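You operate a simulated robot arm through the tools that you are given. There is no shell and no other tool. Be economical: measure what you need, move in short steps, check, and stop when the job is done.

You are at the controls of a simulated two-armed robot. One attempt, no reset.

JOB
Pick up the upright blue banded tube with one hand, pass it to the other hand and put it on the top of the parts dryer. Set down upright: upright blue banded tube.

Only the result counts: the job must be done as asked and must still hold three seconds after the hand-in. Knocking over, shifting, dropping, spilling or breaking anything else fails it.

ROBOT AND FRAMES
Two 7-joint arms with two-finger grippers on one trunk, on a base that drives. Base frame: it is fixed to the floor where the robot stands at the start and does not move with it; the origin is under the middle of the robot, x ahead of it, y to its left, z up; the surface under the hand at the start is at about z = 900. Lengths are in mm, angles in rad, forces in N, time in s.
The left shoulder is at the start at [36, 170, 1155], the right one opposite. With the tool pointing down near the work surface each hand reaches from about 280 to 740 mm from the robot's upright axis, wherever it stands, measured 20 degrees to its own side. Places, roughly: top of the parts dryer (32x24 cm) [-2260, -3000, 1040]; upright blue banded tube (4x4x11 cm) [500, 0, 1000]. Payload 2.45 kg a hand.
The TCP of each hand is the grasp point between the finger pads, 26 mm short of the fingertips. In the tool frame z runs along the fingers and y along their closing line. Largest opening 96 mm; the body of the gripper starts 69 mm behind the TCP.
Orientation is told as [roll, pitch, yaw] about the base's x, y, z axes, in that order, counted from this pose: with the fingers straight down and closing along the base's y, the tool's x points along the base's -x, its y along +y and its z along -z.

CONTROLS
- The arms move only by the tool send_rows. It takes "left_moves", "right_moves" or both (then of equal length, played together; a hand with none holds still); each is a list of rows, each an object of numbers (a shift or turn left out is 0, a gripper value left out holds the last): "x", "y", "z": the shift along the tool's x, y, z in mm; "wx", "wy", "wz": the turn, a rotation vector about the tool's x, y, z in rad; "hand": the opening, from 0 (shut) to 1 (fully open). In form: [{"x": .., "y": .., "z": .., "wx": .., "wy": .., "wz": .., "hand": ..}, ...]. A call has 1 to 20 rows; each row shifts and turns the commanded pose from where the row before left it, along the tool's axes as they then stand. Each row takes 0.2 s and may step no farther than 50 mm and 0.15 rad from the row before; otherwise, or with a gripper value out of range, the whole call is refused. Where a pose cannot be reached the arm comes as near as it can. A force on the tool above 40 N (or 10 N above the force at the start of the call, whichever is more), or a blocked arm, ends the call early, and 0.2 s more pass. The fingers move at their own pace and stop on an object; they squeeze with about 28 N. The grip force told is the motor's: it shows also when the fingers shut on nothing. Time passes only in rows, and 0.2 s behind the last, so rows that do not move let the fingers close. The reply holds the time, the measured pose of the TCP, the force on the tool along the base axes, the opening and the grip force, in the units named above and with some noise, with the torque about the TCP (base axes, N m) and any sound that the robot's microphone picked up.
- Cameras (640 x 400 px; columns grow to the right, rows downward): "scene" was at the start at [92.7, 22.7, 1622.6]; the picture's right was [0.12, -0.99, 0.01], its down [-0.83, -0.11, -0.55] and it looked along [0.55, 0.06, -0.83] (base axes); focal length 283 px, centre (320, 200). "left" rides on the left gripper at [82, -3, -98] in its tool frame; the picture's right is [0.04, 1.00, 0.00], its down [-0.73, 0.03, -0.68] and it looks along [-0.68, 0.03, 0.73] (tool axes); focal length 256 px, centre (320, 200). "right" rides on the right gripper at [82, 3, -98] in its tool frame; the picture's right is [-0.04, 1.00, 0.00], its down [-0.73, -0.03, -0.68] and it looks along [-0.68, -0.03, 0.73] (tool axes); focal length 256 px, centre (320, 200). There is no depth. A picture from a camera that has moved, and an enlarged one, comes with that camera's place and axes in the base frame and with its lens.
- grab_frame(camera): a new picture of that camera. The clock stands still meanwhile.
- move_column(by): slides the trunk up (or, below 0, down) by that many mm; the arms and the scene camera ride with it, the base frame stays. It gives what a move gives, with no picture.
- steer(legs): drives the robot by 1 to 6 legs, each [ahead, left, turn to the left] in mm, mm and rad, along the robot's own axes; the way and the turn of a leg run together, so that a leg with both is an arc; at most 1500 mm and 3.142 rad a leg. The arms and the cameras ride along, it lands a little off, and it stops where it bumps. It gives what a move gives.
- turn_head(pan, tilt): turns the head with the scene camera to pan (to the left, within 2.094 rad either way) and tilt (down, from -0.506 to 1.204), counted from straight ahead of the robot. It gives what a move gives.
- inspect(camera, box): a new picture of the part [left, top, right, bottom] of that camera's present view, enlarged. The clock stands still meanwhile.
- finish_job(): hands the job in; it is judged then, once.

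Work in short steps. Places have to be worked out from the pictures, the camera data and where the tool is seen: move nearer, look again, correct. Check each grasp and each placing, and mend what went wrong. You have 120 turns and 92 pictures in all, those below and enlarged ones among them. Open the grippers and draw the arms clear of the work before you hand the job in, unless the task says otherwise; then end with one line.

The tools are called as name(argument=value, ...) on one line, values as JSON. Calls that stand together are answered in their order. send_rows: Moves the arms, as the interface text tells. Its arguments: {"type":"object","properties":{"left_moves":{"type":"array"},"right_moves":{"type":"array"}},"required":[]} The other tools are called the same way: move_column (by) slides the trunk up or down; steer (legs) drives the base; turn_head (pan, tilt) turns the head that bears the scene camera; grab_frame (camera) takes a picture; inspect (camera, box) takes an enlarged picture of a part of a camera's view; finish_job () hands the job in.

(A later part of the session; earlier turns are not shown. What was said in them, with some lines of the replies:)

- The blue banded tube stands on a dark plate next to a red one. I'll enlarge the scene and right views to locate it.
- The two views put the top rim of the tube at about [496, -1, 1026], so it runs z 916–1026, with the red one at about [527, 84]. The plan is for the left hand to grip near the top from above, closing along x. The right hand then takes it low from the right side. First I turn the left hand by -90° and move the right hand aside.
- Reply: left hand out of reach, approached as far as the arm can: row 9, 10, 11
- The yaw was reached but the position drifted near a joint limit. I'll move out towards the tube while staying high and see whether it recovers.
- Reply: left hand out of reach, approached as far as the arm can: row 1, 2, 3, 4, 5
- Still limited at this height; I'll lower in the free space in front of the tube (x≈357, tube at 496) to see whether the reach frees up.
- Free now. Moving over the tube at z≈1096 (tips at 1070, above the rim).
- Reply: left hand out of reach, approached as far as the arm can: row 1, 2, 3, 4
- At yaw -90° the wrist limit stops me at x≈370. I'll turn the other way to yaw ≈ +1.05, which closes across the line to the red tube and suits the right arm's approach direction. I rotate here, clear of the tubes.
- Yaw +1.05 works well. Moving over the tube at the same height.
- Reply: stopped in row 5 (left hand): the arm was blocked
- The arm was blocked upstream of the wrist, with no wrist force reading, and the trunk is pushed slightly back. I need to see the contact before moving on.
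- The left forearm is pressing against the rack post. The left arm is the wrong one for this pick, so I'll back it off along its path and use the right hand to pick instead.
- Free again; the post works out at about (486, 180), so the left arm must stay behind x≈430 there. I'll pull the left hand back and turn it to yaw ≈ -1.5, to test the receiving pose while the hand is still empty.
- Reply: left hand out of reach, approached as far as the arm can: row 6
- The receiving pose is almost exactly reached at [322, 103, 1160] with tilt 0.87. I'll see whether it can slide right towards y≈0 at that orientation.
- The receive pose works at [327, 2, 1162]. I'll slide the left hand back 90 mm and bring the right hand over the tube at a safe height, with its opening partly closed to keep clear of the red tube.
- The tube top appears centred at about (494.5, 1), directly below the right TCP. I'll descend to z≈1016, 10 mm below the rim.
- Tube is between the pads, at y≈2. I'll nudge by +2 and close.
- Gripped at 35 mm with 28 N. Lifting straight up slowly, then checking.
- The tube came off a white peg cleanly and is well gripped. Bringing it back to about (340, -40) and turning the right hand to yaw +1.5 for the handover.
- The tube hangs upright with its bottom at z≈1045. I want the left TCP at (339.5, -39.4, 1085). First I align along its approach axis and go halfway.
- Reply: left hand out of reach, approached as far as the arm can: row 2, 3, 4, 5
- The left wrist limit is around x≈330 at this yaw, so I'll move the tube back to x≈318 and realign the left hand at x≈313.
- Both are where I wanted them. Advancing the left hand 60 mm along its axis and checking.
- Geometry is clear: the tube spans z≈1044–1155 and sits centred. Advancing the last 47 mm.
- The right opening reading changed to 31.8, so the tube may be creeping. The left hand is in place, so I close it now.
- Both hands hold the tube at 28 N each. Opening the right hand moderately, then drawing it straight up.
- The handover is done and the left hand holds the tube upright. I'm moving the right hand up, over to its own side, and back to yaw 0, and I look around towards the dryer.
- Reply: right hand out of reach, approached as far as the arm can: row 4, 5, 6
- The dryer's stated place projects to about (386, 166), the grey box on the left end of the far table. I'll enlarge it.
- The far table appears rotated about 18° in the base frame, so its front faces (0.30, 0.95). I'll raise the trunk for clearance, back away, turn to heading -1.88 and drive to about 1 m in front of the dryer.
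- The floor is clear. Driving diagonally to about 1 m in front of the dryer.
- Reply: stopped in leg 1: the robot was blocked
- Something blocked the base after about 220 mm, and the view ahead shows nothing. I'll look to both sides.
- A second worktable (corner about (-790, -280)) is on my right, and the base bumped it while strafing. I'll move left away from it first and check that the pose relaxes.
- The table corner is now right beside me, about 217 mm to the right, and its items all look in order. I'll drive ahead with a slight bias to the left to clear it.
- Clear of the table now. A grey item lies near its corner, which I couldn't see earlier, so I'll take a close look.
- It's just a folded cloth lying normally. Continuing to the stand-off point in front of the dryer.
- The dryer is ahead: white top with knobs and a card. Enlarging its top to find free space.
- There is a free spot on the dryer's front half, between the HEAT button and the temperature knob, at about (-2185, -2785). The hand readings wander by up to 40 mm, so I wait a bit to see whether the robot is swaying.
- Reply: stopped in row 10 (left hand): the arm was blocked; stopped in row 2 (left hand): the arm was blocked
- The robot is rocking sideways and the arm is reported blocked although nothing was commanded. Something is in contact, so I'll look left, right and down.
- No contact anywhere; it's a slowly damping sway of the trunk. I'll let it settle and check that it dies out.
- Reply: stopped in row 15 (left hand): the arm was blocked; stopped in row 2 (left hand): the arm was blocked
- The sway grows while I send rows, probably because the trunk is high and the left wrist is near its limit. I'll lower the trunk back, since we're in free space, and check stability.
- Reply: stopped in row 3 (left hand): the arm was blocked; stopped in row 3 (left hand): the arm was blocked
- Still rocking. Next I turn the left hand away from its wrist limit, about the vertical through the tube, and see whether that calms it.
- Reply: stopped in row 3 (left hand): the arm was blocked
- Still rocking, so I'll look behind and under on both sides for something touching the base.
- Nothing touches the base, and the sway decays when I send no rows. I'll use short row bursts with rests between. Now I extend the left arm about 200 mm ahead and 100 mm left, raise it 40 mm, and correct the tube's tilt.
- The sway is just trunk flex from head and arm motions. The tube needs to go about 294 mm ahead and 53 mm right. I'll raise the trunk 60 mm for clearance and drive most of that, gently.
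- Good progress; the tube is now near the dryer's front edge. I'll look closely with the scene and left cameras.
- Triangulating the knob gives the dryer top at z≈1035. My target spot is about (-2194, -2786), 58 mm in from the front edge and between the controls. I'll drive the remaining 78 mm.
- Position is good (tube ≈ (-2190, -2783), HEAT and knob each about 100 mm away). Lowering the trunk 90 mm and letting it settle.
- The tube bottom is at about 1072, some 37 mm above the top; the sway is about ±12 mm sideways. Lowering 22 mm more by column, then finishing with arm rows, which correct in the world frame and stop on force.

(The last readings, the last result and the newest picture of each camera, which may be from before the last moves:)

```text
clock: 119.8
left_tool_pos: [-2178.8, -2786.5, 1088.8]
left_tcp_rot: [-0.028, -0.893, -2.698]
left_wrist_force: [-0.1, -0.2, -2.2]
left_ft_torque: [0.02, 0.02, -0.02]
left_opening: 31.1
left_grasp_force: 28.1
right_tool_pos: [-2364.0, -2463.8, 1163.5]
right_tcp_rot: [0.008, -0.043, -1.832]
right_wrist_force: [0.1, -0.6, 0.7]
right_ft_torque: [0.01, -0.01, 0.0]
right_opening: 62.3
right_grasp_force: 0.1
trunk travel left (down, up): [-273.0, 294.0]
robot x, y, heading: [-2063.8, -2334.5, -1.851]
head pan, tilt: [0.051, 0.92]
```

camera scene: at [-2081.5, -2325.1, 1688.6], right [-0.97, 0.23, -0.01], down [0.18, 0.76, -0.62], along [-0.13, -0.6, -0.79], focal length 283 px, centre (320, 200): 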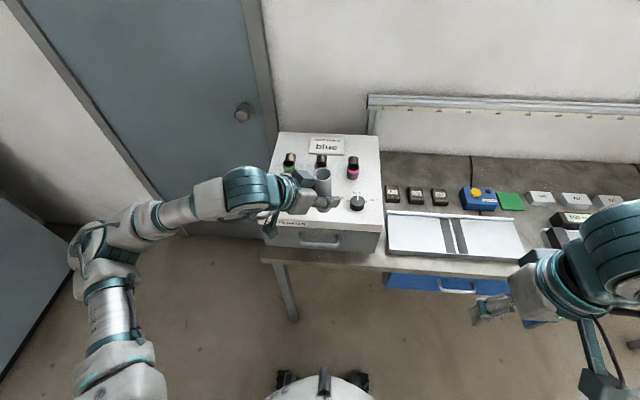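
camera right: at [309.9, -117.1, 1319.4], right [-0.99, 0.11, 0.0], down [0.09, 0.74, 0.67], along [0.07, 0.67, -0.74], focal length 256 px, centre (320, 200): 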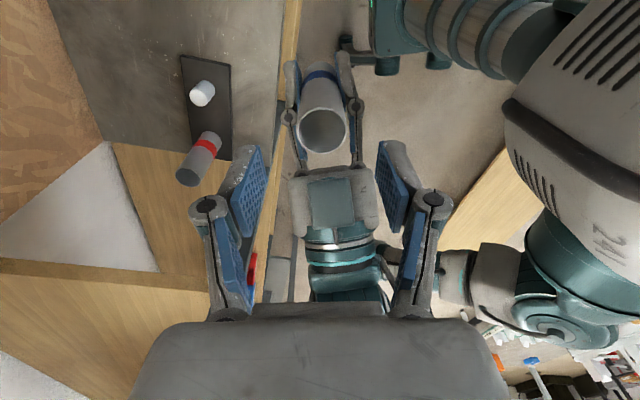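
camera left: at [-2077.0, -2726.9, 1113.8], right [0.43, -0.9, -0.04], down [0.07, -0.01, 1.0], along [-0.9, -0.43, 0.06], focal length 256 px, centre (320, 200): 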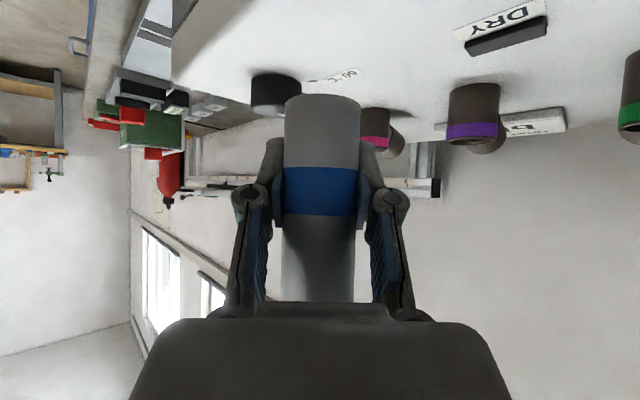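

Resting for a second to see how the sway evolves in this pose.

send_rows(left_moves=[{}, {}, {}, {}])

send_rows(left_moves=[{}])

send_rows(left_moves=[{}])

send_rows(left_moves=[{}])

```text
clock: 120.8
left_tool_pos: [-2190.1, -2783.1, 1088.1]
left_tcp_rot: [-0.023, -0.884, -2.704]
left_wrist_force: [0.2, -0.2, -2.7]
left_ft_torque: [0.01, -0.01, 0.03]
left_opening: 30.9
left_grasp_force: 27.9
right_tool_pos: [-2375.5, -2461.4, 1161.9]
right_tcp_rot: [0.017, -0.043, -1.835]
right_wrist_force: [-0.4, 0.3, -0.3]
right_ft_torque: [0.0, -0.04, -0.04]
right_opening: 62.1
right_grasp_force: 0.0
trunk travel left (down, up): [-273.0, 294.0]
robot x, y, heading: [-2066.1, -2330.4, -1.848]
head pan, tilt: [0.051, 0.92]
```

```text
clock: 121.2
left_tool_pos: [-2186.8, -2785.0, 1088.4]
left_tcp_rot: [-0.022, -0.887, -2.702]
left_wrist_force: [0.1, -0.2, -1.3]
left_ft_torque: [-0.02, 0.01, -0.05]
left_opening: 31.3
left_grasp_force: 28.1
right_tool_pos: [-2372.7, -2460.8, 1161.5]
right_tcp_rot: [0.016, -0.043, -1.832]
right_wrist_force: [0.1, 0.2, -0.3]
right_ft_torque: [0.01, 0.0, 0.02]
right_opening: 62.7
right_grasp_force: 0.0
trunk travel left (down, up): [-273.0, 294.0]
robot x, y, heading: [-2065.8, -2332.6, -1.85]
head pan, tilt: [0.051, 0.92]
```

```text
clock: 121.6
left_tool_pos: [-2182.9, -2784.8, 1088.7]
left_tcp_rot: [-0.028, -0.887, -2.697]
left_wrist_force: [0.3, 0.1, -2.0]
left_ft_torque: [-0.01, 0.03, -0.01]
left_opening: 31.3
left_grasp_force: 27.6
right_tool_pos: [-2369.0, -2461.9, 1163.1]
right_tcp_rot: [0.011, -0.043, -1.833]
right_wrist_force: [-0.5, 0.5, 0.6]
right_ft_torque: [0.0, 0.01, -0.03]
right_opening: 62.3
right_grasp_force: 0.0
trunk travel left (down, up): [-273.0, 294.0]
robot x, y, heading: [-2065.7, -2332.3, -1.851]
head pan, tilt: [0.051, 0.92]
```

```text
clock: 122.0
left_tool_pos: [-2193.7, -2783.3, 1089.4]
left_tcp_rot: [-0.018, -0.88, -2.709]
left_wrist_force: [-1.2, -0.1, -0.1]
left_ft_torque: [0.01, 0.01, 0.04]
left_opening: 31.3
left_grasp_force: 28.0
right_tool_pos: [-2377.0, -2460.0, 1160.4]
right_tcp_rot: [0.02, -0.043, -1.835]
right_wrist_force: [0.3, 0.0, 0.2]
right_ft_torque: [0.02, 0.03, -0.04]
right_opening: 62.4
right_grasp_force: 0.1
trunk travel left (down, up): [-273.0, 294.0]
robot x, y, heading: [-2067.1, -2335.3, -1.849]
head pan, tilt: [0.051, 0.92]
```

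The sway is down to ±5 mm. Descending slowly in 3 mm rows with a small tilt correction, watching the force.

send_rows(left_moves=[{"x": 2.3, "z": 1.9, "wx": -0.005, "wy": 0.004}, {"x": 2.3, "z": 1.9, "wx": -0.005, "wy": 0.004}, {"x": 1.6, "z": 1.3}])

grab_frame(camera="left")

```text
clock: 122.8
left_tool_pos: [-2195.1, -2782.5, 1080.9]
left_tcp_rot: [-0.008, -0.874, -2.706]
left_wrist_force: [-0.5, 0.6, 0.0]
left_ft_torque: [-0.05, 0.0, 0.05]
left_opening: 31.5
left_grasp_force: 28.3
right_tool_pos: [-2379.7, -2458.8, 1160.4]
right_tcp_rot: [0.023, -0.045, -1.834]
right_wrist_force: [-0.2, -1.2, 0.4]
right_ft_torque: [0.01, -0.03, 0.01]
right_opening: 62.6
right_grasp_force: 0.1
trunk travel left (down, up): [-273.0, 294.0]
robot x, y, heading: [-2066.7, -2331.4, -1.848]
head pan, tilt: [0.051, 0.92]
```

```text
38 pictures are left
camera left: at [-2080.2, -2725.2, 1081.2], right [0.44, -0.9, -0.03], down [0.06, -0.01, 1.0], along [-0.9, -0.44, 0.05], focal length 256 px, centre (320, 200)
```

left: 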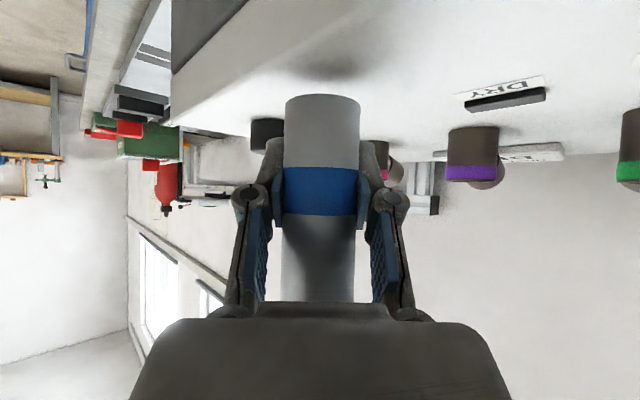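

A shadow gap of about 12 mm remains beneath the tube. Continuing down.

send_rows(left_moves=[{"x": 2.3, "z": 1.9}, {"x": 2.3, "z": 1.9}, {"x": 1.6, "z": 1.3}])

grab_frame(camera="left")

```text
clock: 123.6
left_tool_pos: [-2193.8, -2782.0, 1072.4]
left_tcp_rot: [-0.008, -0.876, -2.706]
left_wrist_force: [0.6, -0.3, -0.3]
left_ft_torque: [-0.02, 0.0, 0.04]
left_opening: 31.0
left_grasp_force: 28.2
right_tool_pos: [-2378.4, -2459.9, 1160.6]
right_tcp_rot: [0.02, -0.046, -1.834]
right_wrist_force: [0.0, 0.9, -1.5]
right_ft_torque: [0.0, -0.05, 0.01]
right_opening: 62.2
right_grasp_force: 0.0
trunk travel left (down, up): [-273.0, 294.0]
robot x, y, heading: [-2067.1, -2335.9, -1.844]
head pan, tilt: [0.051, 0.92]
```

```text
37 pictures are left
camera left: at [-2078.2, -2725.1, 1073.1], right [0.44, -0.9, -0.04], down [0.06, -0.01, 1.0], along [-0.9, -0.44, 0.05], focal length 256 px, centre (320, 200)
```

left: 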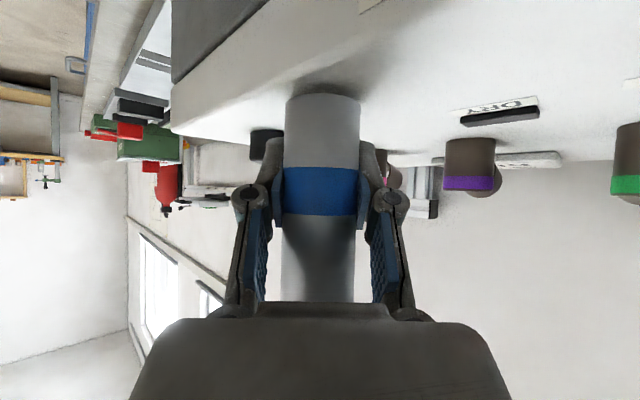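

Very close now; the shadow nearly meets the tube. 1.5 mm rows until contact shows as upward force.

send_rows(left_moves=[{"x": 1.2, "z": 0.95}, {"x": 1.2, "z": 0.95}])

send_rows(left_moves=[{"x": 1.2, "z": 0.95}])

```text
clock: 124.2
left_tool_pos: [-2184.0, -2784.4, 1070.0]
left_tcp_rot: [-0.014, -0.882, -2.701]
left_wrist_force: [-0.4, 0.0, -1.0]
left_ft_torque: [0.01, 0.01, -0.04]
left_opening: 30.9
left_grasp_force: 28.4
right_tool_pos: [-2368.0, -2461.0, 1162.7]
right_tcp_rot: [0.013, -0.044, -1.833]
right_wrist_force: [0.5, 1.2, -0.1]
right_ft_torque: [-0.04, 0.02, -0.03]
right_opening: 62.3
right_grasp_force: 0.1
trunk travel left (down, up): [-273.0, 294.0]
robot x, y, heading: [-2064.7, -2327.4, -1.845]
head pan, tilt: [0.051, 0.92]
```

```text
clock: 124.6
left_tool_pos: [-2191.8, -2781.8, 1067.5]
left_tcp_rot: [-0.01, -0.877, -2.703]
left_wrist_force: [-1.1, 0.1, -1.3]
left_ft_torque: [0.01, -0.02, 0.0]
left_opening: 31.2
left_grasp_force: 28.5
right_tool_pos: [-2376.4, -2459.2, 1160.7]
right_tcp_rot: [0.019, -0.042, -1.834]
right_wrist_force: [-0.5, 0.3, -0.6]
right_ft_torque: [0.04, -0.02, -0.01]
right_opening: 62.5
right_grasp_force: 0.0
trunk travel left (down, up): [-273.0, 294.0]
robot x, y, heading: [-2064.4, -2335.6, -1.85]
head pan, tilt: [0.051, 0.92]
```

No contact yet; a few more millimetres.

send_rows(left_moves=[{"x": 1.2, "z": 0.95}, {"x": 1.2, "z": 0.95}])

inspect(camera="left", box=[240, 50, 400, 150])

```text
clock: 125.2
left_tool_pos: [-2187.0, -2782.6, 1068.4]
left_tcp_rot: [-0.006, -0.885, -2.703]
left_wrist_force: [2.3, -3.1, 15.8]
left_ft_torque: [0.08, -0.44, -0.03]
left_opening: 31.2
left_grasp_force: 27.9
right_tool_pos: [-2372.1, -2461.0, 1161.6]
right_tcp_rot: [0.016, -0.045, -1.833]
right_wrist_force: [0.9, 0.1, -0.3]
right_ft_torque: [0.0, 0.01, -0.02]
right_opening: 62.5
right_grasp_force: 0.0
trunk travel left (down, up): [-273.0, 294.0]
robot x, y, heading: [-2065.7, -2333.1, -1.852]
head pan, tilt: [0.051, 0.92]
```

```text
4.00 times, centred on (320, 100) of left
camera zoom: at [-2070.9, -2726.5, 1066.8], right [0.44, -0.9, -0.04], down [0.07, -0.01, 1.0], along [-0.89, -0.44, 0.06], focal length 1024 px, centre (320, 600)
```

zoom: 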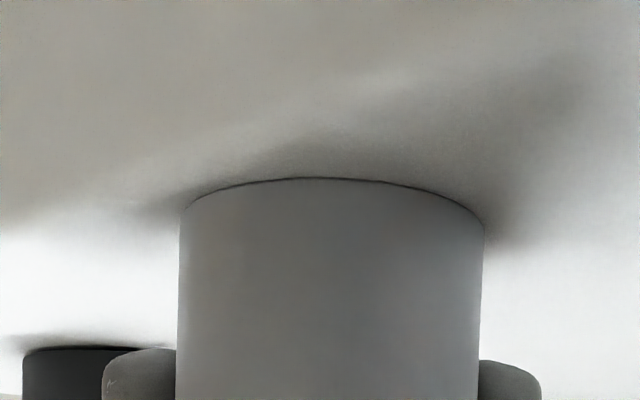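

Contact: 16 N upward, with the tube base flush on the surface. Releasing now.

send_rows(left_moves=[{"hand": 0.4}, {"hand": 0.55}, {"hand": 0.75}, {"hand": 0.9}])

grab_frame(camera="left")

inspect(camera="scene", box=[240, 140, 400, 270])

```text
clock: 126.2
left_tool_pos: [-2187.3, -2783.4, 1064.9]
left_tcp_rot: [-0.011, -0.878, -2.703]
left_wrist_force: [0.5, -0.8, -0.4]
left_ft_torque: [0.04, 0.02, -0.04]
left_opening: 86.3
left_grasp_force: 0.1
right_tool_pos: [-2372.9, -2459.8, 1162.6]
right_tcp_rot: [0.016, -0.043, -1.833]
right_wrist_force: [0.4, -0.1, 0.5]
right_ft_torque: [-0.02, -0.03, 0.0]
right_opening: 62.4
right_grasp_force: 0.1
trunk travel left (down, up): [-273.0, 294.0]
robot x, y, heading: [-2064.9, -2334.5, -1.847]
head pan, tilt: [0.051, 0.92]
```

```text
35 pictures are left
camera left: at [-2072.4, -2726.5, 1064.9], right [0.44, -0.9, -0.04], down [0.06, -0.01, 1.0], along [-0.9, -0.44, 0.05], focal length 256 px, centre (320, 200)
```

left: 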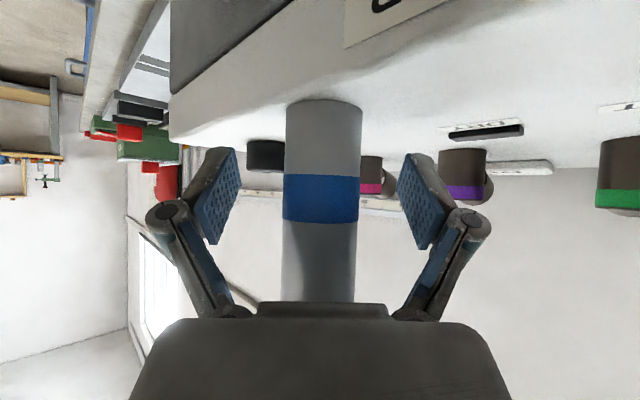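

```text
3.08 times, centred on (320, 205) of scene
camera zoom: at [-2097.0, -2450.7, 1574.6], right [-0.97, 0.23, 0.0], down [0.18, 0.78, -0.6], along [-0.14, -0.59, -0.8], focal length 870 px, centre (320, 185)
```

zoom: 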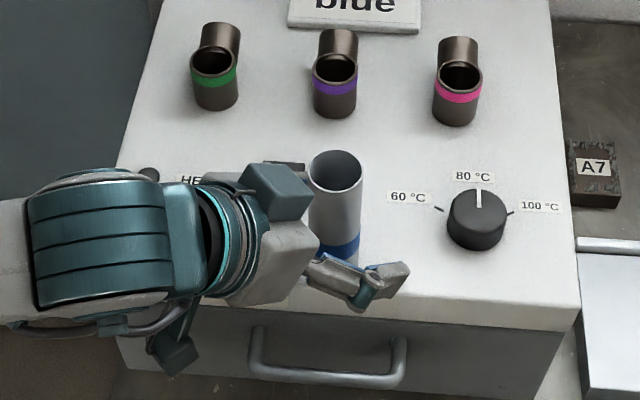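

The tube stands upright by itself, with the fingers about 25 mm clear on each side. Withdrawing along the tool axis.

send_rows(left_moves=[{"z": -15}, {"z": -25}, {"z": -25}, {"z": -25}, {"z": -25}, {"z": -25}])

inspect(camera="scene", box=[240, 140, 400, 270])

grab_frame(camera="left")

```text
clock: 127.6
left_tool_pos: [-2088.8, -2739.9, 1155.0]
left_tcp_rot: [-0.009, -0.881, -2.704]
left_wrist_force: [0.2, -0.4, 0.5]
left_ft_torque: [0.02, 0.01, -0.01]
left_opening: 86.7
left_grasp_force: 0.0
right_tool_pos: [-2372.8, -2459.7, 1161.9]
right_tcp_rot: [0.016, -0.044, -1.833]
right_wrist_force: [0.0, -0.1, 0.8]
right_ft_torque: [0.0, 0.02, 0.0]
right_opening: 62.7
right_grasp_force: 0.1
trunk travel left (down, up): [-273.0, 294.0]
robot x, y, heading: [-2064.7, -2331.2, -1.849]
head pan, tilt: [0.051, 0.92]
```

```text
3.08 times, centred on (320, 205) of scene
camera zoom: at [-2095.6, -2449.9, 1574.7], right [-0.97, 0.23, 0.0], down [0.18, 0.78, -0.6], along [-0.14, -0.59, -0.8], focal length 870 px, centre (320, 185)
```

zoom: 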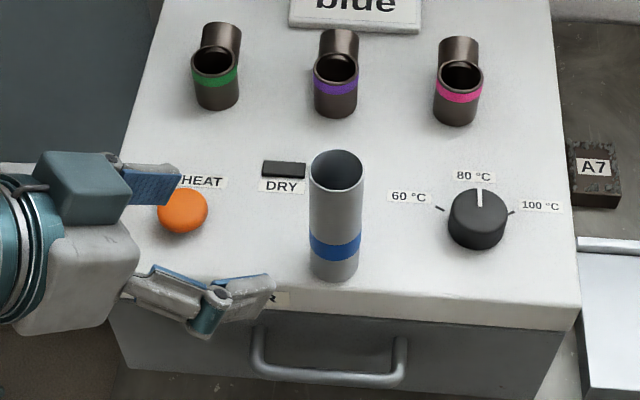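

```text
32 pictures are left
camera left: at [-1973.4, -2682.7, 1154.7], right [0.44, -0.9, -0.04], down [0.07, -0.01, 1.0], along [-0.9, -0.44, 0.05], focal length 256 px, centre (320, 200)
```

left: 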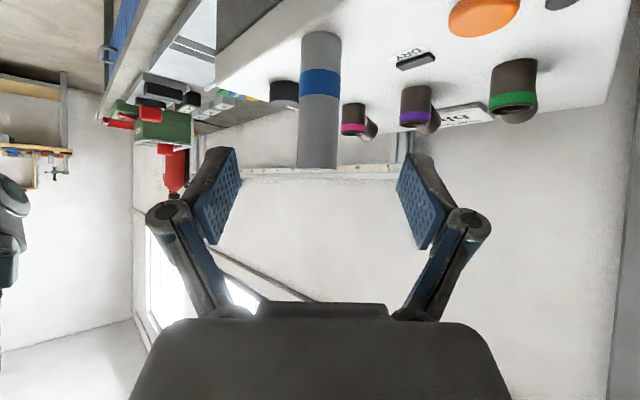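

The tube stands upright on the dryer and nothing else has been touched. I'll draw the arm further out and back the robot off, then take a last look.

send_rows(left_moves=[{"z": -25}, {"z": -25}])

steer(legs=[[-200, 0, 0]])

inspect(camera="scene", box=[220, 90, 420, 220])

```text
clock: 128.2
left_tool_pos: [-2054.8, -2723.6, 1188.0]
left_tcp_rot: [-0.01, -0.877, -2.703]
left_wrist_force: [-0.4, -0.4, -0.1]
left_ft_torque: [0.0, -0.01, 0.0]
left_opening: 86.6
left_grasp_force: 0.2
right_tool_pos: [-2371.7, -2460.4, 1161.9]
right_tcp_rot: [0.017, -0.044, -1.833]
right_wrist_force: [-0.5, 0.2, -0.3]
right_ft_torque: [0.0, -0.02, 0.01]
right_opening: 62.3
right_grasp_force: 0.1
trunk travel left (down, up): [-273.0, 294.0]
robot x, y, heading: [-2067.4, -2334.8, -1.845]
head pan, tilt: [0.051, 0.92]
```

```text
clock: 129.8
left_tool_pos: [-2001.2, -2534.5, 1184.8]
left_tcp_rot: [-0.014, -0.878, -2.702]
left_wrist_force: [0.2, 0.2, -0.1]
left_ft_torque: [-0.04, -0.02, 0.02]
left_opening: 86.6
left_grasp_force: 0.2
right_tool_pos: [-2318.4, -2270.5, 1161.5]
right_tcp_rot: [0.016, -0.044, -1.835]
right_wrist_force: [-0.9, 0.2, 0.4]
right_ft_torque: [-0.02, 0.0, -0.02]
right_opening: 62.3
right_grasp_force: 0.0
trunk travel left (down, up): [-273.0, 294.0]
robot x, y, heading: [-2013.7, -2142.6, -1.847]
head pan, tilt: [0.051, 0.92]
```

```text
3.08 times, centred on (320, 155) of scene
camera zoom: at [-2042.2, -2261.3, 1574.5], right [-0.97, 0.23, 0.0], down [0.18, 0.78, -0.6], along [-0.14, -0.59, -0.8], focal length 870 px, centre (320, 338)
```

zoom: 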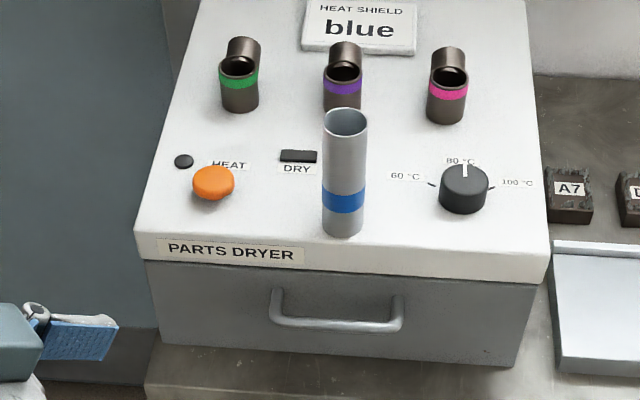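

The tube stands upright on the dryer top, both arms are clear and the grippers are open, so I'm handing in.

finish_job()

```text
The job is handed in.
```

The right hand picked up the blue banded tube and passed it to the left hand. The left hand set it upright on the parts dryer, where it was still standing alone at my last look before hand-in. On the way, my left forearm pressed on the rack post and the base bumped a worktable; I saw nothing displaced.
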